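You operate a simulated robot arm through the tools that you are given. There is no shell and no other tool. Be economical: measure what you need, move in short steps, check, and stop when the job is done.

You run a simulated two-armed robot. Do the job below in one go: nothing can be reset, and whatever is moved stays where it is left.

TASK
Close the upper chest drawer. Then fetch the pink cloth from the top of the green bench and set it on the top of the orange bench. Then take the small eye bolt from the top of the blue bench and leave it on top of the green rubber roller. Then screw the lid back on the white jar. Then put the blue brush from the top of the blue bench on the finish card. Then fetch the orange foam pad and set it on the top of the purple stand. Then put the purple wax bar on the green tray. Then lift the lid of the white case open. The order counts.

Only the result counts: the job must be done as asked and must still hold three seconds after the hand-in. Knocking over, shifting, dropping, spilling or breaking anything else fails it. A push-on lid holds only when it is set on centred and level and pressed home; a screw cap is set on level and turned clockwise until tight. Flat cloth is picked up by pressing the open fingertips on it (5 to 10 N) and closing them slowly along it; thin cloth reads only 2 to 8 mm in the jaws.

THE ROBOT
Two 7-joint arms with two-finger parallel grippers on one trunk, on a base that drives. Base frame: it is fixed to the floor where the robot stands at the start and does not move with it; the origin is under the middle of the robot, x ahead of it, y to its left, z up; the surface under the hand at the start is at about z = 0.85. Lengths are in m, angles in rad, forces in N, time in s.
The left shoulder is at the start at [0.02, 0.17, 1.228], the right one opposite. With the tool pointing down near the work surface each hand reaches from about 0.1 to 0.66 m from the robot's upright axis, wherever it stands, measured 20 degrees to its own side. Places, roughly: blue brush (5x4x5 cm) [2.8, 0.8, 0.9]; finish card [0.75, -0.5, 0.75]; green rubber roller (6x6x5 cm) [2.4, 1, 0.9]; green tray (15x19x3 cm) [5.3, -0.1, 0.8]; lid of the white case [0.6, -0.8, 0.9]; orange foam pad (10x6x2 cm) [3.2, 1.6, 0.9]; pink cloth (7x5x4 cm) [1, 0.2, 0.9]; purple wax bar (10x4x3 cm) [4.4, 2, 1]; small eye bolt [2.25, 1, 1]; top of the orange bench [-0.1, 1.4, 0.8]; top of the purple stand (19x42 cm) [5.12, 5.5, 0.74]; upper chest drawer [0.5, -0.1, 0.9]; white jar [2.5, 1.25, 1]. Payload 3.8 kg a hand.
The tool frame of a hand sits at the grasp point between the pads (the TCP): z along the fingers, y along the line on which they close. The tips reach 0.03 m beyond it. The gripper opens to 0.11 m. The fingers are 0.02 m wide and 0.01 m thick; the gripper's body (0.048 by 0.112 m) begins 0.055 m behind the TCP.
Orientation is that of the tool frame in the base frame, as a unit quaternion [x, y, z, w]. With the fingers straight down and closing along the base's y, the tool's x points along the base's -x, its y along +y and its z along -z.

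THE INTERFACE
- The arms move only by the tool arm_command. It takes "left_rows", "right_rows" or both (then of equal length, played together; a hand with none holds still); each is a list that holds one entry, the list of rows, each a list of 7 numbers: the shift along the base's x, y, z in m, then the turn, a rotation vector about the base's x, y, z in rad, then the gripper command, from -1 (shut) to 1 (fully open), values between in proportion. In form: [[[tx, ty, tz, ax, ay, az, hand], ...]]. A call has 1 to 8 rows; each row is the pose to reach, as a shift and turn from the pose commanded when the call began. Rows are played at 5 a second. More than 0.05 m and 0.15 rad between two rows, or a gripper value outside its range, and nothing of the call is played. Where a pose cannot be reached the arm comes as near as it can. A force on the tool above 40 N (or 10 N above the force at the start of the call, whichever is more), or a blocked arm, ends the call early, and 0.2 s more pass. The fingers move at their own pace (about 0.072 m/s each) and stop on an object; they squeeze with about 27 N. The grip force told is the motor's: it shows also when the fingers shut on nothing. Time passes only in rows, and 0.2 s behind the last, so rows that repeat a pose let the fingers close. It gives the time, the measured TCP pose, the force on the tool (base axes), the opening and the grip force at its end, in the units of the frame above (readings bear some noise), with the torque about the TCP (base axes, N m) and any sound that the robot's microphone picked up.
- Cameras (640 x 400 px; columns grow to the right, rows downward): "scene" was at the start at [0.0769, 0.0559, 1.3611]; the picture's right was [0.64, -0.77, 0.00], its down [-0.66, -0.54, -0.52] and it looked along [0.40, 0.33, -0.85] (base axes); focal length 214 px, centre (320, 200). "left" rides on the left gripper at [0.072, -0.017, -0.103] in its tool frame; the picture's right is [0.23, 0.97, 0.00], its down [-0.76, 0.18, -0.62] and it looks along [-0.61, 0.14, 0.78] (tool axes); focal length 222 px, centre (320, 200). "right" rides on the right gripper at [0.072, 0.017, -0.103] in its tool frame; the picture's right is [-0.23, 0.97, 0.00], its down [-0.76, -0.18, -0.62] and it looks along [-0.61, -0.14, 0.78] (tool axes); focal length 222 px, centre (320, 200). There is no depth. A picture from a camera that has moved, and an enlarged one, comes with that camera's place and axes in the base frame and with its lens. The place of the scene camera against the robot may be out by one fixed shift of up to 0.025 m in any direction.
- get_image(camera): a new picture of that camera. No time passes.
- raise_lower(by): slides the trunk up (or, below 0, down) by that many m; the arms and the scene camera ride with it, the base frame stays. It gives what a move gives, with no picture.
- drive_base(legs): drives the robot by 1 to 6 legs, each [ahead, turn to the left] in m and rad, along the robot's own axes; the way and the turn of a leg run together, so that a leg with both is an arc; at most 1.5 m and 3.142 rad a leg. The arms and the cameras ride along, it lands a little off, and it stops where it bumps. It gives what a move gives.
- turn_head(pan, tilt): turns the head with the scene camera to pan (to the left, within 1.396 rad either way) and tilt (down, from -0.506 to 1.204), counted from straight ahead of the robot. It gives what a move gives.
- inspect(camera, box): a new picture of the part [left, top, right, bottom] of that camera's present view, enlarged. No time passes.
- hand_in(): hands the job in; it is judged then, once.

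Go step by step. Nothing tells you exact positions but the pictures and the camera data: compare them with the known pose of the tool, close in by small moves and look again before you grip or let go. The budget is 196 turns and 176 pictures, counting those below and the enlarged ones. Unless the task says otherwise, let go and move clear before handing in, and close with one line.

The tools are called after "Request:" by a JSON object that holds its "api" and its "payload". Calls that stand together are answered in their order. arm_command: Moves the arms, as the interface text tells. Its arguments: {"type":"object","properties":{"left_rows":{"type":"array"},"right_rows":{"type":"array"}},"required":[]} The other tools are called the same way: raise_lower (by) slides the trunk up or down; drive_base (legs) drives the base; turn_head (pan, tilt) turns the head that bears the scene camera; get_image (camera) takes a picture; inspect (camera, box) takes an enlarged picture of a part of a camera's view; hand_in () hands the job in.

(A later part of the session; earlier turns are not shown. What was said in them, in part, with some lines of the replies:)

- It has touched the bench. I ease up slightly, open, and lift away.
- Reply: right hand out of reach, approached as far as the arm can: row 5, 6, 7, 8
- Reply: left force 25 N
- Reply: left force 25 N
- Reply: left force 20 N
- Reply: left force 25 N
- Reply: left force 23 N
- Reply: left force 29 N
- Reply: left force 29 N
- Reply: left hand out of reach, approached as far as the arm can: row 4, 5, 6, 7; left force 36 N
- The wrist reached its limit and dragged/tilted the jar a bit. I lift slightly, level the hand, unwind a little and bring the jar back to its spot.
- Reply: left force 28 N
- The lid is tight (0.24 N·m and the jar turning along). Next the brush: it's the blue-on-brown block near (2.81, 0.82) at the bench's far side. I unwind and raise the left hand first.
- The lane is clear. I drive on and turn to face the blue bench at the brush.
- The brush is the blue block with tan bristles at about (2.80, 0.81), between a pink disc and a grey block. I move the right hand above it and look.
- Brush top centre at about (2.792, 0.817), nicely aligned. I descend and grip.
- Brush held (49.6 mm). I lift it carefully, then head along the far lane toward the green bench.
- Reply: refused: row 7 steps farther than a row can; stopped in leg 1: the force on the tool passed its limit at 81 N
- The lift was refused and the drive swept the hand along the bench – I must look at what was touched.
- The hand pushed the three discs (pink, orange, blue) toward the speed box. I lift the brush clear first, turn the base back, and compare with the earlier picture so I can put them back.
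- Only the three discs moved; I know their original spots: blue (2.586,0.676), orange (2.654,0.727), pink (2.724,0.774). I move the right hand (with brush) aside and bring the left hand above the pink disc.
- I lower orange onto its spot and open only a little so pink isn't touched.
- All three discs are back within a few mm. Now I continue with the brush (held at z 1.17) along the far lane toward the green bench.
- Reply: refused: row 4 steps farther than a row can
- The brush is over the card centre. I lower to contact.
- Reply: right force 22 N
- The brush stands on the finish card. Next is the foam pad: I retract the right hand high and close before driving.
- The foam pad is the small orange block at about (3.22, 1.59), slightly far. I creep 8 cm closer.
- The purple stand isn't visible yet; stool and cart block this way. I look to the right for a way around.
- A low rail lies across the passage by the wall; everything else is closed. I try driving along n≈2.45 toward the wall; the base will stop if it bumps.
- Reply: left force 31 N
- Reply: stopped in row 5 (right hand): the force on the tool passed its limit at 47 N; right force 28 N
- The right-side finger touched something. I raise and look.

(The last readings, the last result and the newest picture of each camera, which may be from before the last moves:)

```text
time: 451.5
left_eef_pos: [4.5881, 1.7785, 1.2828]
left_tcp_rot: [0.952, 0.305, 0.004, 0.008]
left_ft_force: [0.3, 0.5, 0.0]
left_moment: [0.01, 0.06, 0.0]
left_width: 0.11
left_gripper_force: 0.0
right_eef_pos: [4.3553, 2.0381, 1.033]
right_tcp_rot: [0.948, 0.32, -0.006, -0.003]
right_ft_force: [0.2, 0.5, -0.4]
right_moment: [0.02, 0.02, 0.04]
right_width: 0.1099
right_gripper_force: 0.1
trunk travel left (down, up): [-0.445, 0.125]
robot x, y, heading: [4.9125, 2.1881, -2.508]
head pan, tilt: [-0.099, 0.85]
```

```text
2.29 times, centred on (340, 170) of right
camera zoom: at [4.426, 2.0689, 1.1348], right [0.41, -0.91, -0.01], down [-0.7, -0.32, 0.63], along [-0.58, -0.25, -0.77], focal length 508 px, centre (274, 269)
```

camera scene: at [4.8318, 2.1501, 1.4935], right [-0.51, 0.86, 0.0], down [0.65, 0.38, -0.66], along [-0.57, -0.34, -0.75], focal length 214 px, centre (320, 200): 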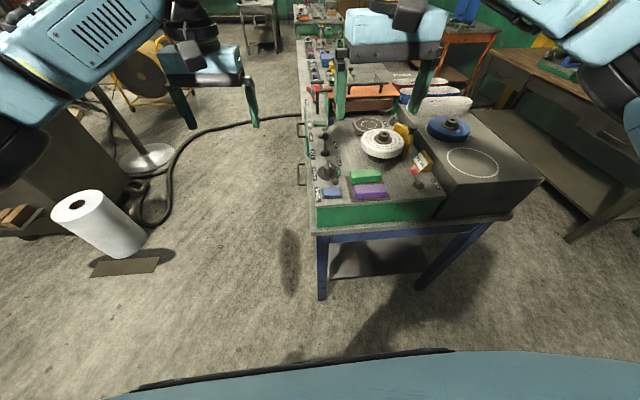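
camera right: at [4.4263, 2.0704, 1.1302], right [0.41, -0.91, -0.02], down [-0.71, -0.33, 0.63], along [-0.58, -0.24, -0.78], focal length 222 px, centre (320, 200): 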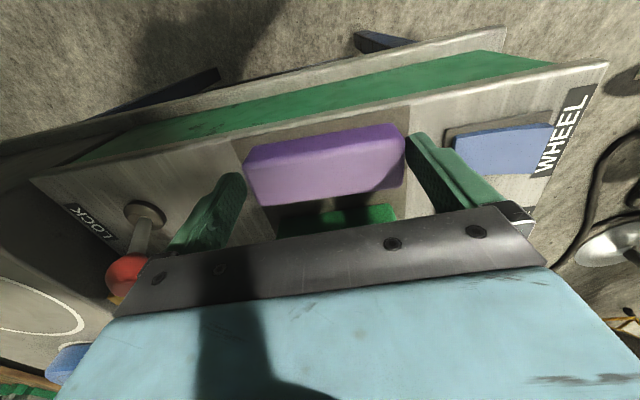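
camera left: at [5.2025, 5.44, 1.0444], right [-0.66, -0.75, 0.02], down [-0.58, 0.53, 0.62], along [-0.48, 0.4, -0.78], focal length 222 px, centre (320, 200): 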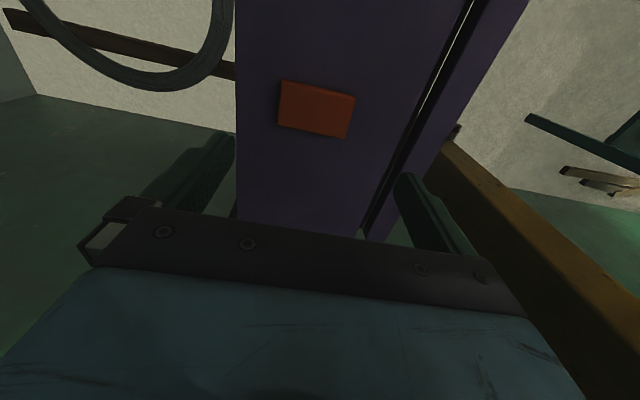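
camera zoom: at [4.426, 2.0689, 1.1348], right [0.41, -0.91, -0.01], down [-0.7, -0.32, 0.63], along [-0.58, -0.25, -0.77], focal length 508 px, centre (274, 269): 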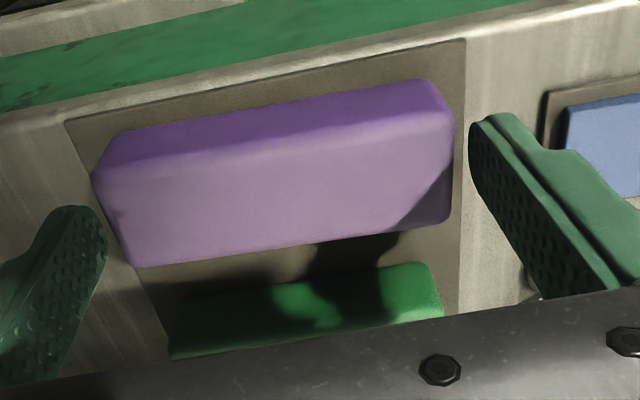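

The bar is too long for the jaws lengthwise, but there's ~4 cm between it and the green bar. I raise, drive 15 cm closer and turn the hand 90° to grip its short side.

Request:
{"api": "arm_command", "payload": {"right_rows": [[[0, 0, 0.045, 0, 0, 0, 1], [0, 0, 0.09, 0, 0, 0, 1], [0, 0, 0.135, 0, 0, 0, 1], [0.02, 0.012, 0.17, 0, 0, 0, 1], [0.05, 0.03, 0.19, 0, 0, 0, 1], [0.08, 0.06, 0.2, 0, 0, 0, 1], [0.11, 0.08, 0.21, 0, 0, 0, 1]]]}}

Request:
{"api": "drive_base", "payload": {"legs": [[0.15, 0]]}}

```text
time: 453.1
left_eef_pos: [4.5876, 1.777, 1.2829]
left_tcp_rot: [0.952, 0.304, 0.005, 0.009]
left_ft_force: [0.5, 0.5, 0.0]
left_moment: [-0.02, 0.0, 0.01]
left_width: 0.1101
left_gripper_force: 0.0
right_eef_pos: [4.4664, 2.12, 1.2417]
right_tcp_rot: [0.948, 0.319, -0.007, -0.004]
right_ft_force: [0.5, -0.1, -1.0]
right_moment: [0.0, 0.01, 0.03]
right_width: 0.11
right_gripper_force: 0.0
trunk travel left (down, up): [-0.445, 0.125]
robot x, y, heading: [4.9115, 2.1912, -2.513]
head pan, tilt: [-0.099, 0.85]
```

```text
time: 454.5
left_eef_pos: [4.462, 1.6892, 1.2827]
left_tcp_rot: [0.953, 0.302, 0.004, 0.009]
left_ft_force: [0.0, 0.9, -0.8]
left_moment: [-0.04, -0.02, -0.01]
left_width: 0.1099
left_gripper_force: 0.0
right_eef_pos: [4.3406, 2.0301, 1.2424]
right_tcp_rot: [0.948, 0.317, -0.007, -0.005]
right_ft_force: [-0.9, 0.5, 0.4]
right_moment: [0.02, -0.01, -0.03]
right_width: 0.11
right_gripper_force: 0.1
trunk travel left (down, up): [-0.445, 0.125]
robot x, y, heading: [4.7888, 2.0968, -2.519]
head pan, tilt: [-0.099, 0.85]
```

Request:
{"api": "arm_command", "payload": {"right_rows": [[[0.014, 0.01, 0, 0, 0, 0.145, 1], [0.014, 0.01, 0, 0, 0, 0.29, 1], [0.014, 0.01, 0, 0, 0, 0.435, 1], [0.014, 0.01, 0, 0, 0, 0.58, 1], [0.014, 0.01, -0.02, 0, 0, 0.725, 0.8], [0.014, 0.01, -0.04, 0, 0, 0.87, 0.6], [0.014, 0.01, -0.06, 0, 0, 1.015, 0.4], [0.014, 0.01, -0.08, 0, 0, 1.16, 0.3]]]}}

Request:
{"api": "arm_command", "payload": {"right_rows": [[[0, 0, -0.01, 0, 0, 0.13, 0.3], [0, 0, -0.02, 0, 0, 0.26, 0.3], [0, 0, -0.03, 0, 0, 0.39, 0.3]]]}}

Request:
{"api": "get_image", "payload": {"camera": "right"}}

```text
time: 456.3
left_eef_pos: [4.4623, 1.6898, 1.2821]
left_tcp_rot: [0.953, 0.302, 0.005, 0.009]
left_ft_force: [0.2, 0.3, 0.9]
left_moment: [0.01, 0.03, 0.02]
left_width: 0.1098
left_gripper_force: 0.1
right_eef_pos: [4.3554, 2.0387, 1.1796]
right_tcp_rot: [0.673, 0.739, -0.008, 0.0]
right_ft_force: [-0.1, -0.4, 0.1]
right_moment: [-0.01, 0.01, -0.02]
right_width: 0.0715
right_gripper_force: 0.0
right hand out of reach, approached as far as the arm can: row 8
trunk travel left (down, up): [-0.445, 0.125]
robot x, y, heading: [4.7892, 2.1007, -2.517]
head pan, tilt: [-0.099, 0.85]
```

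```text
time: 457.1
left_eef_pos: [4.4622, 1.6879, 1.2814]
left_tcp_rot: [0.953, 0.302, 0.005, 0.008]
left_ft_force: [-0.6, -0.4, 0.9]
left_moment: [0.03, -0.02, 0.01]
left_width: 0.1099
left_gripper_force: 0.0
right_eef_pos: [4.4495, 2.0267, 1.1538]
right_tcp_rot: [0.524, 0.851, -0.018, -0.005]
right_ft_force: [0.0, 0.1, -0.7]
right_moment: [0.03, 0.0, -0.01]
right_width: 0.0715
right_gripper_force: 0.1
right hand out of reach, approached as far as the arm can: row 1, 2, 3
trunk travel left (down, up): [-0.445, 0.125]
robot x, y, heading: [4.7864, 2.0991, -2.52]
head pan, tilt: [-0.099, 0.85]
```

```text
27 pictures are left
camera right: at [4.4353, 2.103, 1.2564], right [0.97, 0.24, -0.03], down [0.2, -0.74, 0.64], along [0.13, -0.62, -0.77], focal length 222 px, centre (320, 200)
```

right: 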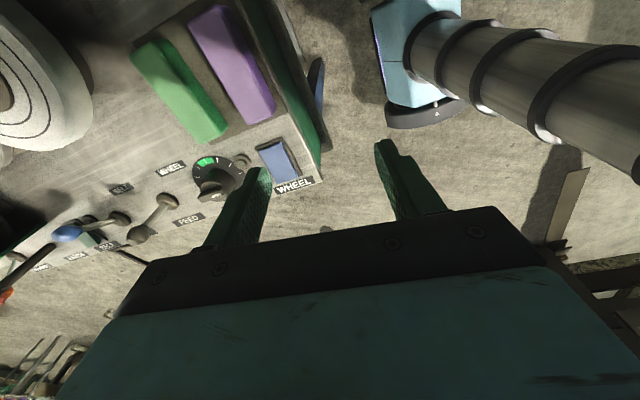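

The right arm can't hold that yaw here. I'll instead go to the bench's far side, where the natural hand orientation closes across the bar's short side. First I unwind and raise the hand.

Request:
{"api": "arm_command", "payload": {"right_rows": [[[0, 0, 0.03, 0, 0, -0.145, 1], [0, 0, 0.06, 0, 0, -0.29, 1], [0, 0, 0.09, 0, 0, -0.435, 1], [0, 0, 0.12, 0, 0, -0.58, 1], [0, 0, 0.14, 0, 0, -0.725, 1], [0, 0, 0.14, 0, 0, -0.87, 1], [0, 0, 0.14, 0, 0, -1.015, 1], [0, 0, 0.14, 0, 0, -1.16, 1]]]}}

Request:
{"api": "drive_base", "payload": {"legs": [[-0.2, 0], [0, 1.57], [0.42, 0], [0, -1.57]]}}

```text
time: 458.9
left_eef_pos: [4.4631, 1.6896, 1.2821]
left_tcp_rot: [0.953, 0.301, 0.005, 0.008]
left_ft_force: [0.2, -0.4, 0.1]
left_moment: [0.01, 0.02, 0.01]
left_width: 0.1101
left_gripper_force: 0.1
right_eef_pos: [4.4506, 2.0342, 1.2946]
right_tcp_rot: [0.903, 0.43, -0.007, -0.003]
right_ft_force: [-0.1, -0.4, -0.1]
right_moment: [0.01, 0.03, -0.02]
right_width: 0.1103
right_gripper_force: 0.0
trunk travel left (down, up): [-0.445, 0.125]
robot x, y, heading: [4.789, 2.0986, -2.516]
head pan, tilt: [-0.099, 0.85]
```

```text
time: 470.2
left_eef_pos: [4.8814, 1.4552, 1.2828]
left_tcp_rot: [0.946, 0.323, 0.004, 0.008]
left_ft_force: [-0.3, -0.3, -0.2]
left_moment: [0.01, -0.02, -0.03]
left_width: 0.11
left_gripper_force: 0.0
right_eef_pos: [4.8556, 1.7965, 1.2934]
right_tcp_rot: [0.892, 0.453, -0.007, -0.002]
right_ft_force: [0.0, -0.1, -0.1]
right_moment: [0.0, 0.0, -0.05]
right_width: 0.1102
right_gripper_force: 0.0
trunk travel left (down, up): [-0.445, 0.125]
robot x, y, heading: [5.1881, 1.8821, -2.467]
head pan, tilt: [-0.099, 0.85]
```

Request:
{"api": "drive_base", "payload": {"legs": [[0, -0.055], [0.72, 0], [0, -1.57]]}}

Request:
{"api": "get_image", "payload": {"camera": "right"}}

```text
time: 478.4
left_eef_pos: [4.189, 1.7738, 1.2832]
left_tcp_rot: [0.893, -0.45, -0.003, 0.009]
left_ft_force: [0.0, 0.1, -0.6]
left_moment: [-0.04, 0.0, 0.02]
left_width: 0.11
left_gripper_force: 0.0
right_eef_pos: [4.5315, 1.7946, 1.2941]
right_tcp_rot: [0.947, -0.322, -0.003, -0.006]
right_ft_force: [-0.1, 0.7, 0.1]
right_moment: [0.01, -0.01, 0.02]
right_width: 0.1101
right_gripper_force: 0.0
trunk travel left (down, up): [-0.445, 0.125]
robot x, y, heading: [4.6048, 1.4564, 2.218]
head pan, tilt: [-0.099, 0.85]
```

```text
26 pictures are left
camera right: at [4.5787, 1.7361, 1.397], right [-0.77, -0.63, -0.01], down [-0.49, 0.6, 0.63], along [-0.4, 0.49, -0.77], focal length 222 px, centre (320, 200)
```

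right: 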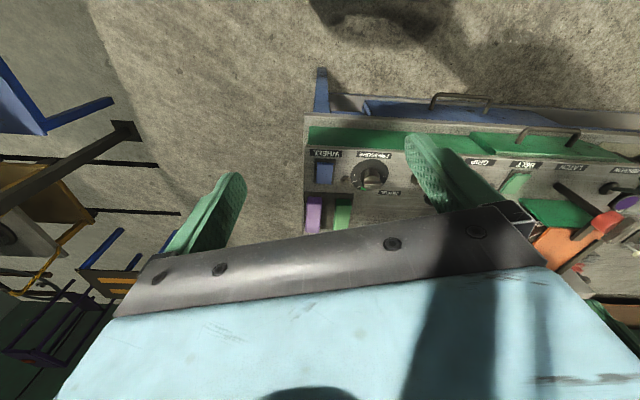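

Request:
{"api": "drive_base", "payload": {"legs": [[0.06, 0]]}}

Request:
{"api": "arm_command", "payload": {"right_rows": [[[-0.025, 0.035, 0, 0, 0, -0.06, 1], [-0.05, 0.07, 0, 0, 0, -0.12, 1], [-0.075, 0.105, 0, 0, 0, -0.18, 1], [-0.1, 0.14, -0.01, 0, 0, -0.24, 0.8], [-0.12, 0.17, -0.035, 0, 0, -0.297, 0.6], [-0.14, 0.198, -0.065, 0, 0, -0.297, 0.4], [-0.14, 0.198, -0.11, 0, 0, -0.297, 0.4], [-0.14, 0.198, -0.155, 0, 0, -0.297, 0.4]]]}}

Request:
{"api": "get_image", "payload": {"camera": "right"}}

```text
time: 479.4
left_eef_pos: [4.153, 1.823, 1.2821]
left_tcp_rot: [0.892, -0.452, -0.003, 0.009]
left_ft_force: [0.5, -0.1, 0.1]
left_moment: [-0.02, -0.02, 0.03]
left_width: 0.11
left_gripper_force: 0.1
right_eef_pos: [4.495, 1.8427, 1.2927]
right_tcp_rot: [0.947, -0.323, -0.003, -0.006]
right_ft_force: [0.7, 0.5, -0.9]
right_moment: [-0.03, -0.02, -0.01]
right_width: 0.1099
right_gripper_force: 0.1
trunk travel left (down, up): [-0.445, 0.125]
robot x, y, heading: [4.5738, 1.5005, 2.223]
head pan, tilt: [-0.099, 0.85]
```

```text
time: 481.2
left_eef_pos: [4.1519, 1.823, 1.2836]
left_tcp_rot: [0.893, -0.451, -0.003, 0.01]
left_ft_force: [-1.2, -0.7, -0.5]
left_moment: [-0.01, 0.0, -0.01]
left_width: 0.11
left_gripper_force: 0.0
right_eef_pos: [4.3572, 2.0406, 1.1406]
right_tcp_rot: [0.889, -0.458, -0.002, -0.008]
right_ft_force: [0.8, 0.4, -0.6]
right_moment: [-0.02, -0.02, -0.02]
right_width: 0.0771
right_gripper_force: 0.1
trunk travel left (down, up): [-0.445, 0.125]
robot x, y, heading: [4.5715, 1.506, 2.22]
head pan, tilt: [-0.099, 0.85]
```

```text
25 pictures are left
camera right: at [4.3847, 1.9712, 1.244], right [-0.93, -0.38, -0.01], down [-0.3, 0.71, 0.63], along [-0.23, 0.59, -0.77], focal length 222 px, centre (320, 200)
```

right: 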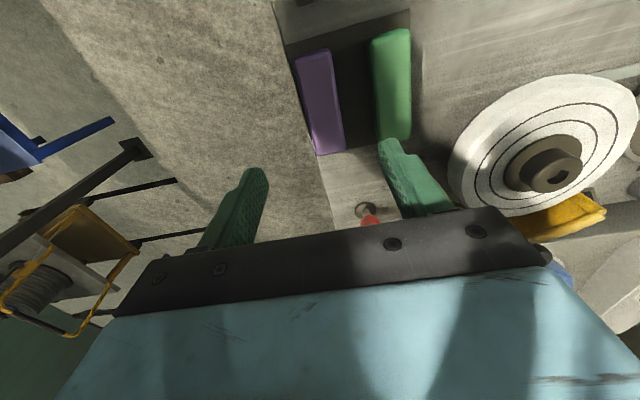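

The bar is centred between the fingers across its short side with 4 cm free to the green bar. I descend and grip.

Request:
{"api": "arm_command", "payload": {"right_rows": [[[0.0035, -0.0025, -0.045, 0, 0, 0, 0.35], [0.0035, -0.0025, -0.09, 0, 0, 0, 0.3], [0.0035, -0.0025, -0.125, 0, 0, 0, 0.3], [0.0035, -0.0025, -0.14, 0, 0, 0, 0.3], [0.0035, -0.0025, -0.146, 0, 0, 0, 0.2], [0.0035, -0.0025, -0.146, 0, 0, 0, -0.4], [0.0035, -0.0025, -0.146, 0, 0, 0, -1], [0.0035, -0.0025, -0.146, 0, 0, 0, -1]]]}}

```text
time: 482.1
left_eef_pos: [4.1541, 1.8207, 1.2838]
left_tcp_rot: [0.893, -0.45, -0.004, 0.009]
left_ft_force: [-1.0, -0.2, 0.2]
left_moment: [-0.04, -0.04, -0.02]
left_width: 0.11
left_gripper_force: 0.0
right_eef_pos: [4.3587, 2.0387, 1.0136]
right_tcp_rot: [0.889, -0.457, -0.006, -0.005]
right_ft_force: [11.9, -9.8, 21.4]
right_moment: [-1.18, 0.05, 0.73]
right_width: 0.0701
right_gripper_force: 0.1
trunk travel left (down, up): [-0.445, 0.125]
robot x, y, heading: [4.5669, 1.5025, 2.223]
head pan, tilt: [-0.099, 0.85]
stopped in row 4 (right hand): the force on the tool passed its limit at 47 N (the readings are from after the stop); the commanded pose is now the measured one
```

The fingertips reached the surface (z≈0.984), so this is the right height. I raise 3 mm and close.

Request:
{"api": "arm_command", "payload": {"right_rows": [[[0, 0, 0.004, 0, 0, 0, 0.2], [0, 0, 0.004, 0, 0, 0, -0.2], [0, 0, 0.004, 0, 0, 0, -0.6], [0, 0, 0.004, 0, 0, 0, -1], [0, 0, 0.004, 0, 0, 0, -1]]]}}

Request:
{"api": "get_image", "payload": {"camera": "right"}}

```text
time: 483.3
left_eef_pos: [4.1533, 1.8232, 1.2813]
left_tcp_rot: [0.892, -0.451, -0.004, 0.009]
left_ft_force: [-0.3, 0.2, 0.3]
left_moment: [-0.04, 0.03, -0.01]
left_width: 0.11
left_gripper_force: 0.1
right_eef_pos: [4.3559, 2.0412, 1.0143]
right_tcp_rot: [0.889, -0.458, -0.007, -0.006]
right_ft_force: [-0.3, 0.1, -1.2]
right_moment: [-0.03, 0.01, -0.03]
right_width: 0.0356
right_gripper_force: 27.8
trunk travel left (down, up): [-0.445, 0.125]
robot x, y, heading: [4.573, 1.5047, 2.217]
head pan, tilt: [-0.099, 0.85]
```

```text
24 pictures are left
camera right: at [4.3861, 1.9712, 1.1182], right [-0.92, -0.38, 0.0], down [-0.29, 0.71, 0.64], along [-0.24, 0.59, -0.77], focal length 222 px, centre (320, 200)
```

right: 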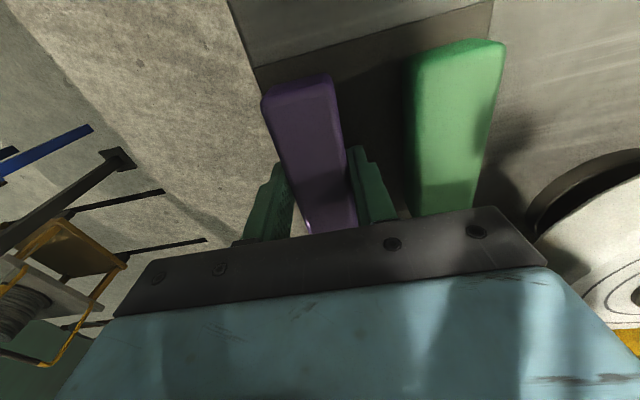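

Bar gripped (36 mm). I lift it carefully and pull back.

Request:
{"api": "arm_command", "payload": {"right_rows": [[[0, 0, 0.015, 0, 0, 0, -1], [0, 0, 0.04, 0, 0, 0, -1], [0, 0, 0.08, 0, 0, 0, -1], [0, 0, 0.12, 0, 0, 0, -1], [0, 0, 0.16, 0, 0, 0, -1], [0.02, -0.028, 0.18, 0, 0, 0, -1], [0.045, -0.06, 0.2, 0, 0, 0, -1], [0.07, -0.095, 0.21, 0, 0, 0, -1]]]}}

Request:
{"api": "turn_head", "payload": {"pan": 0.0, "tilt": 0.45}}

```text
time: 485.1
left_eef_pos: [4.1542, 1.8215, 1.2835]
left_tcp_rot: [0.893, -0.45, -0.004, 0.009]
left_ft_force: [0.3, 0.4, 0.4]
left_moment: [0.01, -0.04, -0.02]
left_width: 0.1099
left_gripper_force: 0.1
right_eef_pos: [4.4262, 1.9454, 1.2274]
right_tcp_rot: [0.889, -0.458, -0.007, -0.006]
right_ft_force: [1.0, 0.4, -2.0]
right_moment: [0.03, 0.02, 0.01]
right_width: 0.0358
right_gripper_force: 26.7
trunk travel left (down, up): [-0.445, 0.125]
robot x, y, heading: [4.5696, 1.5013, 2.217]
head pan, tilt: [-0.099, 0.85]
```

```text
time: 486.0
left_eef_pos: [4.1528, 1.8214, 1.2835]
left_tcp_rot: [0.893, -0.45, -0.003, 0.01]
left_ft_force: [-0.2, 0.0, 0.1]
left_moment: [-0.01, 0.01, -0.02]
left_width: 0.1099
left_gripper_force: 0.2
right_eef_pos: [4.4243, 1.9461, 1.227]
right_tcp_rot: [0.889, -0.458, -0.007, -0.006]
right_ft_force: [0.4, 0.9, -3.4]
right_moment: [0.03, -0.01, -0.02]
right_width: 0.0357
right_gripper_force: 27.0
trunk travel left (down, up): [-0.445, 0.125]
robot x, y, heading: [4.5678, 1.5022, 2.223]
head pan, tilt: [0.0, 0.45]
```

The bar hangs well. I turn toward the green tray's area and look.

Request:
{"api": "drive_base", "payload": {"legs": [[-0.12, 0], [0, 2.92]]}}

Request:
{"api": "get_image", "payload": {"camera": "scene"}}

```text
time: 494.2
left_eef_pos: [4.9945, 1.0199, 1.283]
left_tcp_rot: [0.531, 0.848, 0.009, 0.003]
left_ft_force: [-0.7, 1.0, 0.1]
left_moment: [0.03, -0.03, -0.02]
left_width: 0.1101
left_gripper_force: 0.1
right_eef_pos: [4.7025, 0.9476, 1.2252]
right_tcp_rot: [0.538, 0.843, -0.007, 0.006]
right_ft_force: [0.5, 0.3, -2.9]
right_moment: [-0.02, -0.01, -0.03]
right_width: 0.0358
right_gripper_force: 27.1
trunk travel left (down, up): [-0.445, 0.125]
robot x, y, heading: [4.641, 1.4097, -1.108]
head pan, tilt: [0.0, 0.45]
```

```text
23 pictures are left
camera scene: at [4.6955, 1.321, 1.5279], right [-0.89, -0.45, 0.0], down [-0.2, 0.39, -0.9], along [0.4, -0.8, -0.44], focal length 214 px, centre (320, 200)
```

scene: 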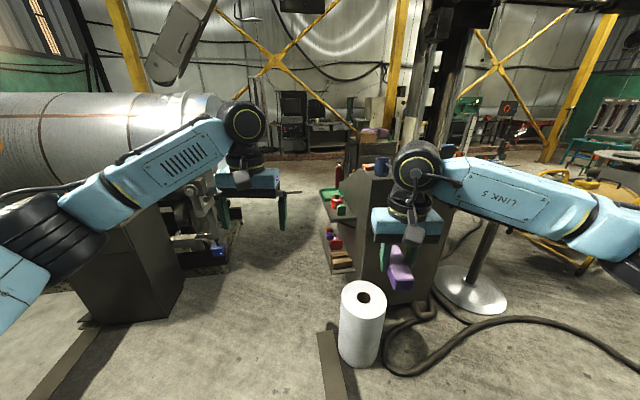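

Request:
{"api": "inspect", "payload": {"camera": "scene", "box": [280, 130, 440, 290]}}

```text
2.50 times, centred on (360, 210) of scene
camera zoom: at [4.6955, 1.321, 1.5279], right [-0.89, -0.45, 0.0], down [-0.2, 0.39, -0.9], along [0.4, -0.8, -0.44], focal length 536 px, centre (220, 175)
```

zoom: 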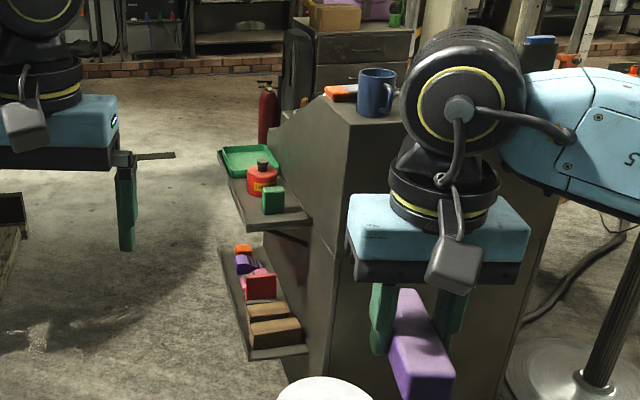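

The green tray is on the side shelf of the dark cabinet, at about (5.31, -0.13). I drive to face that shelf.

Request:
{"api": "drive_base", "payload": {"legs": [[0, 0.24], [0.9, 0], [0.86, 0], [0, -1.65]]}}

Request:
{"api": "turn_head", "payload": {"pan": -0.2, "tilt": 0.85}}

Request:
{"api": "get_image", "payload": {"camera": "scene"}}

```text
time: 507.9
left_eef_pos: [5.4601, -0.3454, 1.2827]
left_tcp_rot: [0.952, 0.305, 0.004, 0.009]
left_ft_force: [0.0, 0.2, 0.4]
left_moment: [-0.02, -0.03, 0.06]
left_width: 0.11
left_gripper_force: 0.1
right_eef_pos: [5.34, -0.0698, 1.2276]
right_tcp_rot: [0.955, 0.298, -0.009, 0.0]
right_ft_force: [0.8, 0.6, -1.5]
right_moment: [0.01, -0.02, -0.03]
right_width: 0.0358
right_gripper_force: 26.8
trunk travel left (down, up): [-0.445, 0.125]
robot x, y, heading: [5.7851, 0.0692, -2.512]
head pan, tilt: [0.0, 0.45]
```

```text
time: 508.8
left_eef_pos: [5.4614, -0.3443, 1.2836]
left_tcp_rot: [0.952, 0.305, 0.004, 0.009]
left_ft_force: [-0.4, 0.1, 0.7]
left_moment: [0.03, 0.01, 0.0]
left_width: 0.1099
left_gripper_force: 0.0
right_eef_pos: [5.3405, -0.0708, 1.227]
right_tcp_rot: [0.954, 0.298, -0.008, 0.002]
right_ft_force: [0.2, -0.7, -1.1]
right_moment: [-0.02, 0.0, 0.0]
right_width: 0.0358
right_gripper_force: 27.1
trunk travel left (down, up): [-0.445, 0.125]
robot x, y, heading: [5.7828, 0.072, -2.505]
head pan, tilt: [-0.201, 0.85]
```

```text
21 pictures are left
camera scene: at [5.7008, 0.0359, 1.4936], right [-0.42, 0.91, 0.0], down [0.68, 0.32, -0.66], along [-0.6, -0.28, -0.75], focal length 214 px, centre (320, 200)
```

scene: 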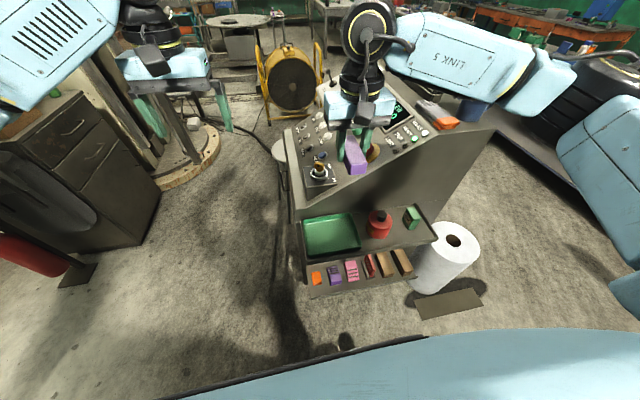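

The tray is at (5.288, -0.1) on the shelf, console face 10 cm behind it. I lower the trunk and bring the bar over the tray.

Request:
{"api": "raise_lower", "payload": {"by": -0.17}}

Request:
{"api": "arm_command", "payload": {"right_rows": [[[-0.02, -0.01, -0.02, 0, 0, 0, -1], [-0.04, -0.02, -0.05, 0, 0, 0, -1], [-0.04, -0.02, -0.09, 0, 0, 0, -1], [-0.04, -0.02, -0.12, 0, 0, 0, -1]]]}}

Request:
{"api": "get_image", "payload": {"camera": "right"}}

Request:
{"api": "inspect", "payload": {"camera": "scene", "box": [240, 120, 460, 290]}}

```text
time: 510.7
left_eef_pos: [5.4615, -0.3451, 1.1134]
left_tcp_rot: [0.952, 0.306, 0.004, 0.01]
left_ft_force: [-0.3, 1.0, -0.3]
left_moment: [0.0, 0.01, 0.02]
left_width: 0.11
left_gripper_force: 0.0
right_eef_pos: [5.3412, -0.0704, 1.0561]
right_tcp_rot: [0.955, 0.297, -0.009, 0.001]
right_ft_force: [-0.1, -0.3, -1.7]
right_moment: [0.03, -0.04, 0.01]
right_width: 0.0357
right_gripper_force: 27.1
trunk travel left (down, up): [-0.275, 0.295]
robot x, y, heading: [5.7853, 0.0677, -2.503]
head pan, tilt: [-0.201, 0.85]
```

```text
time: 511.7
left_eef_pos: [5.4616, -0.3455, 1.113]
left_tcp_rot: [0.952, 0.306, 0.005, 0.009]
left_ft_force: [0.2, -0.5, 0.4]
left_moment: [-0.01, 0.01, 0.02]
left_width: 0.11
left_gripper_force: 0.1
right_eef_pos: [5.3002, -0.091, 0.9366]
right_tcp_rot: [0.954, 0.298, -0.008, 0.001]
right_ft_force: [0.2, -0.3, -1.7]
right_moment: [0.0, 0.01, 0.0]
right_width: 0.0356
right_gripper_force: 26.9
trunk travel left (down, up): [-0.275, 0.295]
robot x, y, heading: [5.7814, 0.0658, -2.507]
head pan, tilt: [-0.201, 0.85]
```

```text
20 pictures are left
camera right: at [5.3709, -0.0615, 1.0394], right [0.37, -0.93, 0.0], down [-0.72, -0.28, 0.64], along [-0.59, -0.23, -0.77], focal length 222 px, centre (320, 200)
```

right: 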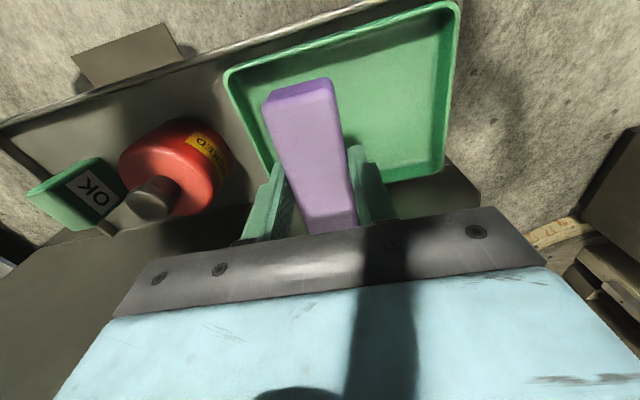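

```text
2.35 times, centred on (350, 205) of scene
camera zoom: at [5.7005, 0.0359, 1.3235], right [-0.42, 0.91, 0.0], down [0.68, 0.32, -0.66], along [-0.6, -0.28, -0.75], focal length 505 px, centre (249, 188)
```

zoom: 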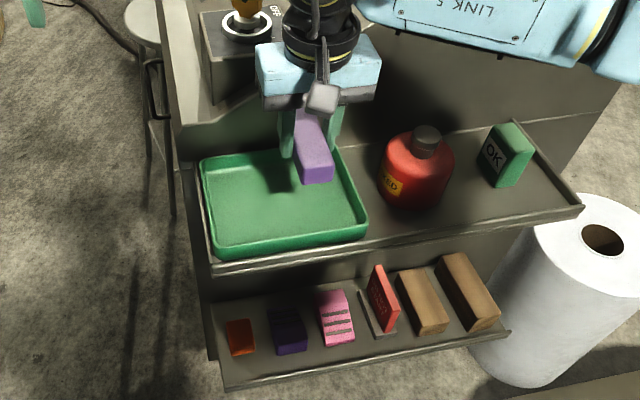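

The tray centre is about 3 cm to my left of the bar. I shift and lower into the tray.

Request:
{"api": "arm_command", "payload": {"right_rows": [[[0.018, -0.0235, -0.01, 0, 0, 0, -1], [0.018, -0.0235, -0.04, 0, 0, 0, -1], [0.018, -0.0235, -0.07, 0, 0, 0, -1], [0.018, -0.0235, -0.09, 0, 0, 0, -1], [0.018, -0.0235, -0.1, 0, 0, 0, -1]]]}}

Request:
{"api": "get_image", "payload": {"camera": "right"}}

```text
time: 512.9
left_eef_pos: [5.461, -0.344, 1.1125]
left_tcp_rot: [0.952, 0.306, 0.003, 0.009]
left_ft_force: [0.6, 0.3, 0.7]
left_moment: [-0.02, 0.02, 0.01]
left_width: 0.1099
left_gripper_force: 0.0
right_eef_pos: [5.3152, -0.1148, 0.8347]
right_tcp_rot: [0.955, 0.298, -0.008, 0.001]
right_ft_force: [0.0, 0.3, 0.5]
right_moment: [0.09, -0.15, 0.04]
right_width: 0.0356
right_gripper_force: 26.7
trunk travel left (down, up): [-0.275, 0.295]
robot x, y, heading: [5.7844, 0.0673, -2.509]
head pan, tilt: [-0.201, 0.85]
```

```text
18 pictures are left
camera right: at [5.3873, -0.0863, 0.9389], right [0.37, -0.93, 0.0], down [-0.72, -0.28, 0.64], along [-0.59, -0.24, -0.77], focal length 222 px, centre (320, 200)
```

right: 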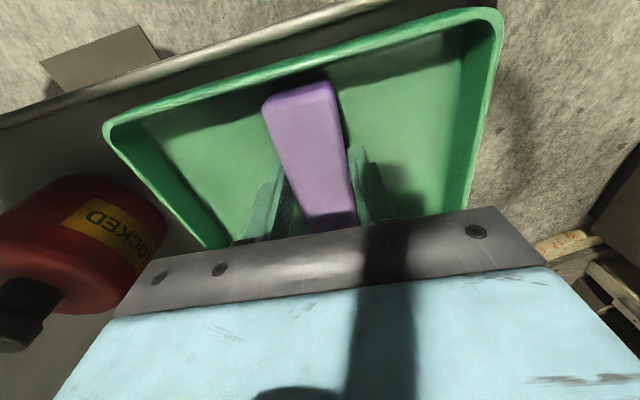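

The near end of the bar is close to the tray's wall; I shift it 1.8 cm away from me and lower to contact.

Request:
{"api": "arm_command", "payload": {"right_rows": [[[0, 0, 0.012, 0, 0, 0, -1], [-0.0147, -0.0104, 0.012, 0, 0, 0, -1], [-0.0147, -0.0104, 0.0, 0, 0, 0, -1], [-0.0147, -0.0104, -0.005, 0, 0, 0, -1], [-0.0147, -0.0104, -0.009, 0, 0, 0, -1]]]}}

```text
time: 514.2
left_eef_pos: [5.4628, -0.3439, 1.1121]
left_tcp_rot: [0.952, 0.306, 0.004, 0.008]
left_ft_force: [-0.1, -0.4, -0.2]
left_moment: [0.03, 0.01, 0.01]
left_width: 0.1099
left_gripper_force: 0.0
right_eef_pos: [5.3006, -0.1271, 0.8339]
right_tcp_rot: [0.955, 0.297, -0.012, 0.005]
right_ft_force: [3.7, 4.9, 14.1]
right_moment: [0.51, -0.07, -0.17]
right_width: 0.0355
right_gripper_force: 27.1
trunk travel left (down, up): [-0.275, 0.295]
robot x, y, heading: [5.7865, 0.0695, -2.507]
head pan, tilt: [-0.201, 0.85]
stopped in row 5 (right hand): the force on the tool passed its limit at 41 N (the readings are from after the stop); the commanded pose is now the measured one
```

Request:
{"api": "get_image", "payload": {"camera": "right"}}

```text
17 pictures are left
camera right: at [5.373, -0.0976, 0.9367], right [0.37, -0.93, 0.01], down [-0.71, -0.28, 0.64], along [-0.6, -0.24, -0.77], focal length 222 px, centre (320, 200)
```

right: 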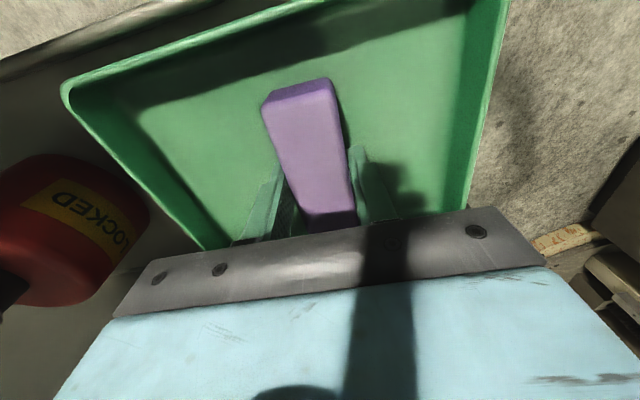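

The bar rests on the tray floor. I open and rise straight up.

Request:
{"api": "arm_command", "payload": {"right_rows": [[[0, 0, 0.002, 0, 0, 0, -1], [0, 0, 0.002, 0, 0, 0, -0.3], [0, 0, 0.002, 0, 0, 0, 0], [0, 0, 0.002, 0, 0, 0, 0], [0, 0, 0.04, 0, 0, 0, 0], [0, 0, 0.085, 0, 0, 0, 0], [0, 0, 0.13, 0, 0, 0, 0], [0, 0, 0.175, 0, 0, 0, 0]]]}}

Request:
{"api": "get_image", "payload": {"camera": "right"}}

```text
time: 516.0
left_eef_pos: [5.4625, -0.3443, 1.1131]
left_tcp_rot: [0.952, 0.306, 0.004, 0.009]
left_ft_force: [0.6, 0.3, 0.1]
left_moment: [-0.01, 0.01, 0.0]
left_width: 0.1101
left_gripper_force: 0.1
right_eef_pos: [5.3017, -0.125, 1.0107]
right_tcp_rot: [0.954, 0.298, -0.011, 0.004]
right_ft_force: [0.8, 0.1, -0.4]
right_moment: [-0.02, 0.0, 0.0]
right_width: 0.0551
right_gripper_force: 0.0
trunk travel left (down, up): [-0.275, 0.295]
robot x, y, heading: [5.7868, 0.0695, -2.505]
head pan, tilt: [-0.201, 0.85]
```

```text
16 pictures are left
camera right: at [5.3728, -0.0963, 1.1132], right [0.37, -0.93, 0.01], down [-0.71, -0.28, 0.64], along [-0.6, -0.24, -0.77], focal length 222 px, centre (320, 200)
```

right: 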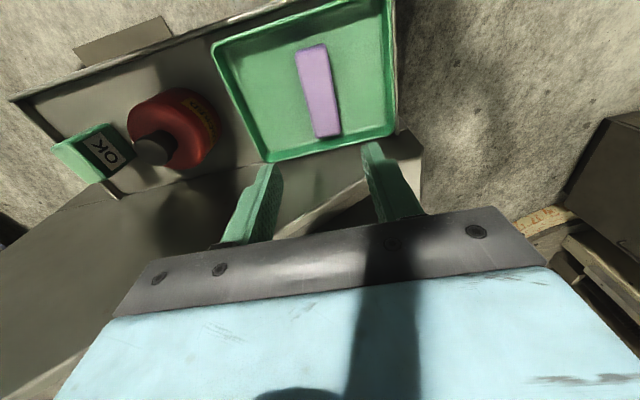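

The wax bar lies in the tray. Last is the white case: I pull the right hand back, raise the trunk and drive back to the lane.

Request:
{"api": "arm_command", "payload": {"right_rows": [[[0.02, 0.015, 0.03, 0, 0, 0, 0], [0.045, 0.033, 0.06, 0, 0, 0, 0.5], [0.075, 0.053, 0.09, 0, 0, 0, 1], [0.105, 0.075, 0.12, 0, 0, 0, 1]]]}}

Request:
{"api": "raise_lower", "payload": {"by": 0.12}}

Request:
{"api": "drive_base", "payload": {"legs": [[-0.05, 0], [0, -1.585], [0.85, 0], [0.87, 0], [0, 1.57]]}}

```text
time: 517.0
left_eef_pos: [5.4621, -0.3439, 1.1128]
left_tcp_rot: [0.952, 0.306, 0.005, 0.008]
left_ft_force: [0.6, -0.1, 0.6]
left_moment: [-0.04, 0.03, -0.02]
left_width: 0.1097
left_gripper_force: 0.0
right_eef_pos: [5.4064, -0.0509, 1.1297]
right_tcp_rot: [0.955, 0.297, -0.012, 0.004]
right_ft_force: [-0.1, 0.8, 0.0]
right_moment: [0.02, 0.02, -0.02]
right_width: 0.11
right_gripper_force: 0.1
trunk travel left (down, up): [-0.275, 0.295]
robot x, y, heading: [5.7859, 0.0707, -2.506]
head pan, tilt: [-0.201, 0.85]
```

```text
time: 518.5
left_eef_pos: [5.4605, -0.344, 1.2342]
left_tcp_rot: [0.952, 0.306, 0.005, 0.009]
left_ft_force: [-0.9, -0.2, -0.5]
left_moment: [0.02, 0.02, -0.02]
left_width: 0.1101
left_gripper_force: 0.0
right_eef_pos: [5.4062, -0.0516, 1.2487]
right_tcp_rot: [0.955, 0.297, -0.012, 0.004]
right_ft_force: [-0.1, -0.6, 0.3]
right_moment: [0.04, 0.0, -0.01]
right_width: 0.1101
right_gripper_force: 0.1
trunk travel left (down, up): [-0.395, 0.175]
robot x, y, heading: [5.7842, 0.0656, -2.503]
head pan, tilt: [-0.201, 0.85]
```

```text
time: 535.4
left_eef_pos: [4.5005, 1.1278, 1.2326]
left_tcp_rot: [0.96, 0.281, 0.004, 0.009]
left_ft_force: [0.3, -0.1, -0.1]
left_moment: [-0.02, -0.02, 0.01]
left_width: 0.1099
left_gripper_force: 0.1
right_eef_pos: [4.4621, 1.4227, 1.2485]
right_tcp_rot: [0.962, 0.273, -0.012, 0.004]
right_ft_force: [-0.7, -0.4, -0.3]
right_moment: [-0.02, 0.01, -0.01]
right_width: 0.1095
right_gripper_force: 0.1
trunk travel left (down, up): [-0.395, 0.175]
robot x, y, heading: [4.8475, 1.5185, -2.561]
head pan, tilt: [-0.201, 0.85]
```

Request:
{"api": "drive_base", "payload": {"legs": [[0, 0.017], [1.3, 0], [1.3, 0], [1.3, 0], [0.9, 0]]}}

```text
time: 559.1
left_eef_pos: [0.4097, -1.4771, 1.2319]
left_tcp_rot: [0.965, 0.262, 0.004, 0.01]
left_ft_force: [0.9, 0.1, -0.8]
left_moment: [-0.02, -0.01, 0.01]
left_width: 0.1098
left_gripper_force: 0.1
right_eef_pos: [0.3837, -1.1811, 1.2491]
right_tcp_rot: [0.967, 0.254, -0.012, 0.004]
right_ft_force: [-0.2, 0.9, -0.3]
right_moment: [-0.03, -0.02, 0.0]
right_width: 0.11
right_gripper_force: 0.2
trunk travel left (down, up): [-0.395, 0.175]
robot x, y, heading: [0.7695, -1.0956, -2.593]
head pan, tilt: [-0.201, 0.85]
```

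Request:
{"api": "drive_base", "payload": {"legs": [[0, -1.5], [-0.11, 0]]}}

Request:
{"api": "raise_lower", "payload": {"by": -0.07}}

Request:
{"api": "turn_head", "payload": {"pan": 0.0, "tilt": 0.9}}

Request:
{"api": "get_image", "payload": {"camera": "scene"}}

Request:
{"api": "get_image", "payload": {"camera": "right"}}

```text
time: 564.0
left_eef_pos: [0.4283, -0.8516, 1.234]
left_tcp_rot: [0.884, -0.467, -0.004, 0.009]
left_ft_force: [0.3, -0.8, 0.0]
left_moment: [-0.01, 0.0, -0.01]
left_width: 0.1097
left_gripper_force: 0.0
right_eef_pos: [0.7215, -0.804, 1.2486]
right_tcp_rot: [0.881, -0.474, -0.012, -0.005]
right_ft_force: [-0.5, -0.4, 0.8]
right_moment: [0.03, 0.06, -0.01]
right_width: 0.1102
right_gripper_force: 0.2
trunk travel left (down, up): [-0.395, 0.175]
robot x, y, heading: [0.8343, -1.1827, 2.185]
head pan, tilt: [-0.201, 0.85]
```

```text
time: 565.0
left_eef_pos: [0.4272, -0.8507, 1.1628]
left_tcp_rot: [0.884, -0.467, -0.004, 0.009]
left_ft_force: [-0.9, -0.5, 1.1]
left_moment: [0.0, 0.04, 0.01]
left_width: 0.1099
left_gripper_force: 0.1
right_eef_pos: [0.7207, -0.8039, 1.1796]
right_tcp_rot: [0.881, -0.474, -0.012, -0.005]
right_ft_force: [-0.5, -1.0, -0.6]
right_moment: [-0.01, -0.01, 0.02]
right_width: 0.1098
right_gripper_force: 0.2
trunk travel left (down, up): [-0.325, 0.245]
robot x, y, heading: [0.8303, -1.1872, 2.186]
head pan, tilt: [-0.201, 0.85]
```

```text
time: 565.8
left_eef_pos: [0.4289, -0.8503, 1.1639]
left_tcp_rot: [0.884, -0.467, -0.004, 0.009]
left_ft_force: [0.2, 0.4, -0.1]
left_moment: [0.01, -0.01, -0.01]
left_width: 0.1099
left_gripper_force: 0.0
right_eef_pos: [0.7219, -0.8024, 1.1798]
right_tcp_rot: [0.88, -0.474, -0.011, -0.005]
right_ft_force: [0.6, 0.0, 1.0]
right_moment: [-0.01, -0.01, -0.01]
right_width: 0.1102
right_gripper_force: 0.1
trunk travel left (down, up): [-0.325, 0.245]
robot x, y, heading: [0.8335, -1.1831, 2.177]
head pan, tilt: [0.0, 0.901]
```

```text
15 pictures are left
camera scene: at [0.7816, -1.0931, 1.3696], right [0.82, 0.57, 0.0], down [0.45, -0.64, -0.62], along [-0.36, 0.51, -0.78], focal length 214 px, centre (320, 200)
```

scene: 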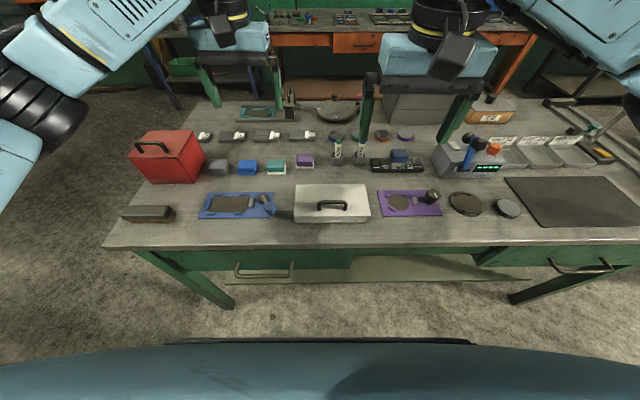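

```text
14 pictures are left
camera right: at [0.7487, -0.8744, 1.2815], right [-0.94, -0.35, 0.01], down [-0.26, 0.72, 0.64], along [-0.23, 0.6, -0.77], focal length 222 px, centre (320, 200)
```

right: 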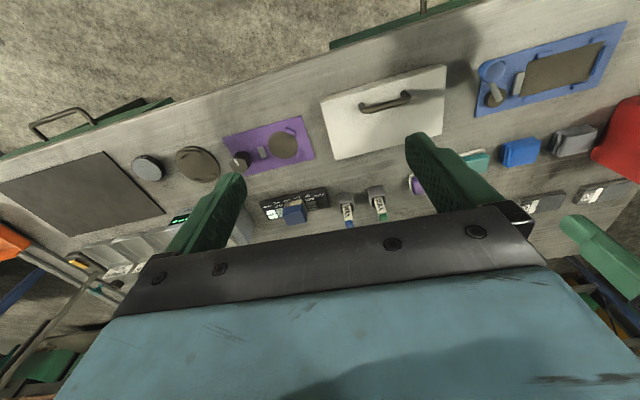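

The white case's handle is near (0.617, -0.813), parallel to the bench, hinge on the far side. I'll grip the handle by its two ends; I bring the right hand above it.

Request:
{"api": "arm_command", "payload": {"right_rows": [[[-0.035, -0.004, -0.02, 0, 0, 0, 1], [-0.07, -0.008, -0.04, 0, 0, 0, 1], [-0.1, -0.011, -0.065, 0, 0, 0.03, 1], [-0.105, -0.011, -0.11, 0, 0, 0.03, 1], [-0.105, -0.011, -0.15, 0, 0, 0.03, 1]]]}}

Request:
{"api": "get_image", "payload": {"camera": "right"}}

Request:
{"api": "inspect", "payload": {"camera": "scene", "box": [270, 150, 400, 250]}}

```text
time: 567.0
left_eef_pos: [0.4273, -0.8518, 1.1633]
left_tcp_rot: [0.885, -0.466, -0.004, 0.009]
left_ft_force: [-0.2, -0.8, 0.5]
left_moment: [0.02, 0.01, 0.0]
left_width: 0.1101
left_gripper_force: 0.0
right_eef_pos: [0.6155, -0.8139, 1.03]
right_tcp_rot: [0.887, -0.461, -0.012, -0.006]
right_ft_force: [0.1, -0.2, -0.5]
right_moment: [0.01, -0.01, 0.0]
right_width: 0.11
right_gripper_force: 0.1
trunk travel left (down, up): [-0.325, 0.245]
robot x, y, heading: [0.8341, -1.1844, 2.181]
head pan, tilt: [0.0, 0.901]
```

```text
13 pictures are left
camera right: at [0.645, -0.8838, 1.1321], right [-0.93, -0.37, 0.01], down [-0.28, 0.71, 0.64], along [-0.25, 0.59, -0.77], focal length 222 px, centre (320, 200)
```

right: 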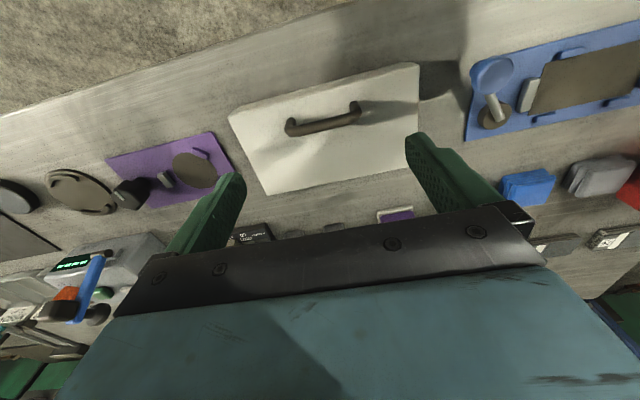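

```text
4.00 times, centred on (335, 200) of scene
camera zoom: at [0.7813, -1.0931, 1.3696], right [0.82, 0.58, 0.0], down [0.45, -0.64, -0.62], along [-0.36, 0.51, -0.78], focal length 858 px, centre (260, 200)
```

zoom: 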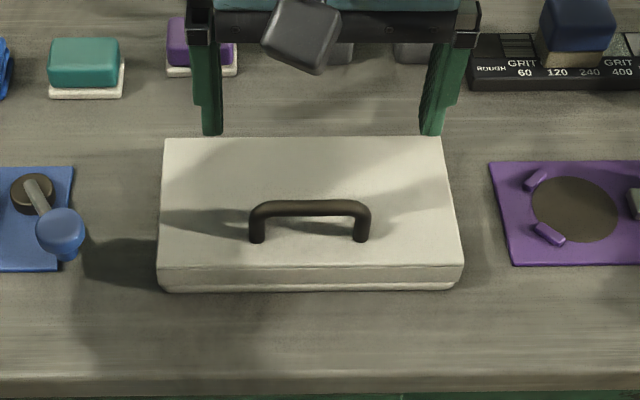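

The handle bar is at (0.6105, -0.812), z≈0.91, 7 cm long. I descend and grip it by its ends.

Request:
{"api": "arm_command", "payload": {"right_rows": [[[-0.005, 0.002, -0.04, 0, 0, 0.03, 1], [-0.005, 0.002, -0.08, 0, 0, 0.03, 1], [-0.005, 0.002, -0.1, 0, 0, 0.03, 1], [-0.005, 0.002, -0.11, 0, 0, 0.03, 0.7], [-0.005, 0.002, -0.11, 0, 0, 0.03, 0.3], [-0.005, 0.002, -0.11, 0, 0, 0.03, -0.3], [-0.005, 0.002, -0.11, 0, 0, 0.03, -1]]]}}

Request:
{"api": "get_image", "payload": {"camera": "right"}}

```text
time: 568.6
left_eef_pos: [0.4284, -0.8506, 1.1637]
left_tcp_rot: [0.885, -0.466, -0.005, 0.011]
left_ft_force: [0.3, 0.2, -0.6]
left_moment: [-0.03, 0.0, 0.0]
left_width: 0.1099
left_gripper_force: 0.1
right_eef_pos: [0.6134, -0.8131, 0.9211]
right_tcp_rot: [0.894, -0.448, -0.011, -0.006]
right_ft_force: [6.7, 4.4, -0.2]
right_moment: [0.44, -0.55, -0.05]
right_width: 0.0799
right_gripper_force: 45.2
trunk travel left (down, up): [-0.325, 0.245]
robot x, y, heading: [0.8406, -1.1863, 2.183]
head pan, tilt: [0.0, 0.901]
```

```text
11 pictures are left
camera right: at [0.6438, -0.8816, 1.022], right [-0.92, -0.4, 0.0], down [-0.3, 0.7, 0.64], along [-0.26, 0.59, -0.77], focal length 222 px, centre (320, 200)
```

right: 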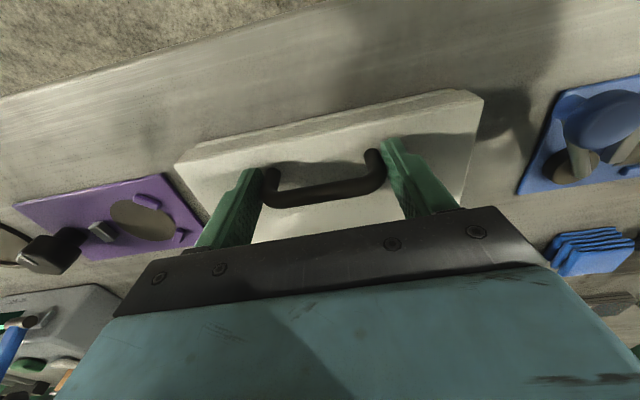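

The handle is gripped. I lift it along the hinge arc, first to about 60°.

Request:
{"api": "arm_command", "payload": {"right_rows": [[[-0.003, 0.005, 0.012, 0, 0, 0, -1], [-0.0081, 0.0114, 0.023, 0, 0, 0, -1], [-0.013, 0.019, 0.033, 0, 0, 0, -1], [-0.0195, 0.0274, 0.042, 0, 0, 0, -1], [-0.0333, 0.0468, 0.055, 0, 0, 0, -1], [-0.0486, 0.0683, 0.0614, 0, 0, 0, -1]]]}}

Request:
{"api": "get_image", "payload": {"camera": "scene"}}

```text
time: 570.0
left_eef_pos: [0.4281, -0.8525, 1.1652]
left_tcp_rot: [0.885, -0.466, -0.005, 0.008]
left_ft_force: [-1.1, 0.3, -0.4]
left_moment: [0.0, 0.0, -0.01]
left_width: 0.11
left_gripper_force: 0.1
right_eef_pos: [0.5626, -0.7455, 0.9852]
right_tcp_rot: [0.894, -0.447, -0.014, -0.005]
right_ft_force: [9.4, -9.8, 12.4]
right_moment: [-0.77, -1.28, -0.07]
right_width: 0.0798
right_gripper_force: 45.7
trunk travel left (down, up): [-0.325, 0.245]
robot x, y, heading: [0.8312, -1.186, 2.181]
head pan, tilt: [0.0, 0.901]
```

```text
10 pictures are left
camera scene: at [0.7827, -1.0949, 1.3699], right [0.82, 0.58, 0.0], down [0.45, -0.64, -0.62], along [-0.36, 0.51, -0.78], focal length 214 px, centre (320, 200)
```

scene: 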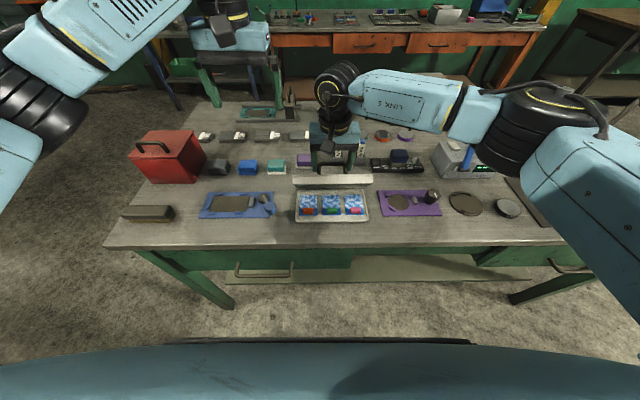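

The lid is up about 60–70° and the case's contents show. I carry it on past vertical.

Request:
{"api": "arm_command", "payload": {"right_rows": [[[-0.008, 0.011, 0.004, 0, 0, 0, -1], [-0.0158, 0.0222, 0.004, 0, 0, 0, -1], [-0.023, 0.033, 0.001, 0, 0, 0, -1], [-0.0309, 0.0434, -0.004, 0, 0, 0, -1], [-0.038, 0.053, -0.011, 0, 0, 0, -1]]]}}

Request:
{"api": "get_image", "payload": {"camera": "scene"}}

```text
time: 571.2
left_eef_pos: [0.428, -0.853, 1.1644]
left_tcp_rot: [0.885, -0.466, -0.004, 0.008]
left_ft_force: [0.0, 0.1, 0.2]
left_moment: [0.02, 0.02, -0.02]
left_width: 0.11
left_gripper_force: 0.0
right_eef_pos: [0.5235, -0.6908, 0.9718]
right_tcp_rot: [0.894, -0.448, -0.014, -0.007]
right_ft_force: [-2.9, -2.1, 24.6]
right_moment: [-0.78, -0.89, -0.08]
right_width: 0.0792
right_gripper_force: 44.9
trunk travel left (down, up): [-0.325, 0.245]
robot x, y, heading: [0.8324, -1.1864, 2.184]
head pan, tilt: [0.0, 0.901]
```

```text
9 pictures are left
camera scene: at [0.7818, -1.0949, 1.3699], right [0.82, 0.58, 0.0], down [0.45, -0.64, -0.62], along [-0.36, 0.51, -0.78], focal length 214 px, centre (320, 200)
```

scene: 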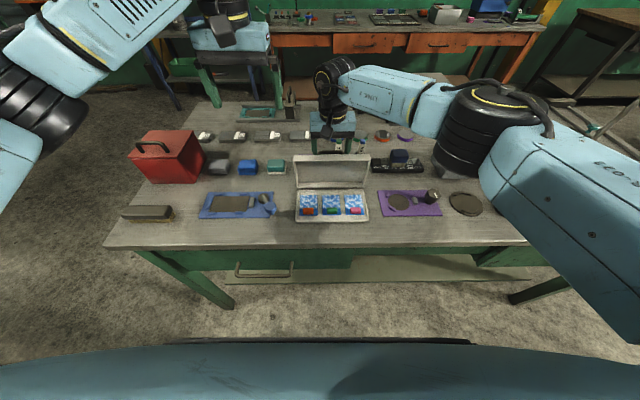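

The lid is past vertical and meets its stop. I ease off, open the fingers, and retreat upward.

Request:
{"api": "arm_command", "payload": {"right_rows": [[[0, 0, 0.003, 0, 0, 0, -1], [0, 0, 0.003, 0, 0, 0, 0.4], [0, 0, 0.003, 0, 0, 0, 1], [0, 0, 0.003, 0, 0, 0, 1], [0, 0, 0.04, 0, 0, 0, 1], [0, 0, 0.085, 0, 0, 0, 1], [0, 0, 0.13, 0, 0, 0, 1], [0, 0, 0.175, 0, 0, 0, 1]]]}}

Request:
{"api": "inspect", "payload": {"camera": "scene", "box": [250, 120, 410, 240]}}

```text
time: 573.0
left_eef_pos: [0.4279, -0.8516, 1.1638]
left_tcp_rot: [0.885, -0.465, -0.004, 0.009]
left_ft_force: [0.0, 0.4, -0.1]
left_moment: [0.02, 0.02, -0.04]
left_width: 0.1099
left_gripper_force: 0.0
right_eef_pos: [0.5238, -0.693, 1.1453]
right_tcp_rot: [0.894, -0.448, -0.012, -0.005]
right_ft_force: [-0.2, 0.1, -0.9]
right_moment: [0.03, 0.04, 0.01]
right_width: 0.1102
right_gripper_force: 0.0
trunk travel left (down, up): [-0.325, 0.245]
robot x, y, heading: [0.8369, -1.1836, 2.184]
head pan, tilt: [0.0, 0.901]
```

```text
3.33 times, centred on (330, 180) of scene
camera zoom: at [0.7814, -1.0939, 1.3697], right [0.82, 0.58, 0.0], down [0.45, -0.64, -0.62], along [-0.36, 0.51, -0.78], focal length 715 px, centre (287, 267)
```

zoom: 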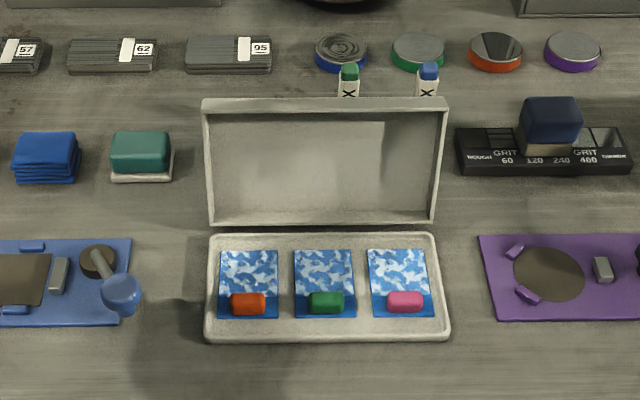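

The lid stands open by itself and the brush is still on the finish card. Both hands are clear, so I hand in.

Request:
{"api": "hand_in", "payload": {}}

```text
The job is handed in.
```

The eight steps are done in order and handed in. Midway, one hand swept three discs (pink, orange, blue) along the blue bench. I put them back, but the blue one is about 6 mm off its original place. The finish card also slid about 6 mm when I set the brush on it. If small shifts count, those two could fail the job.
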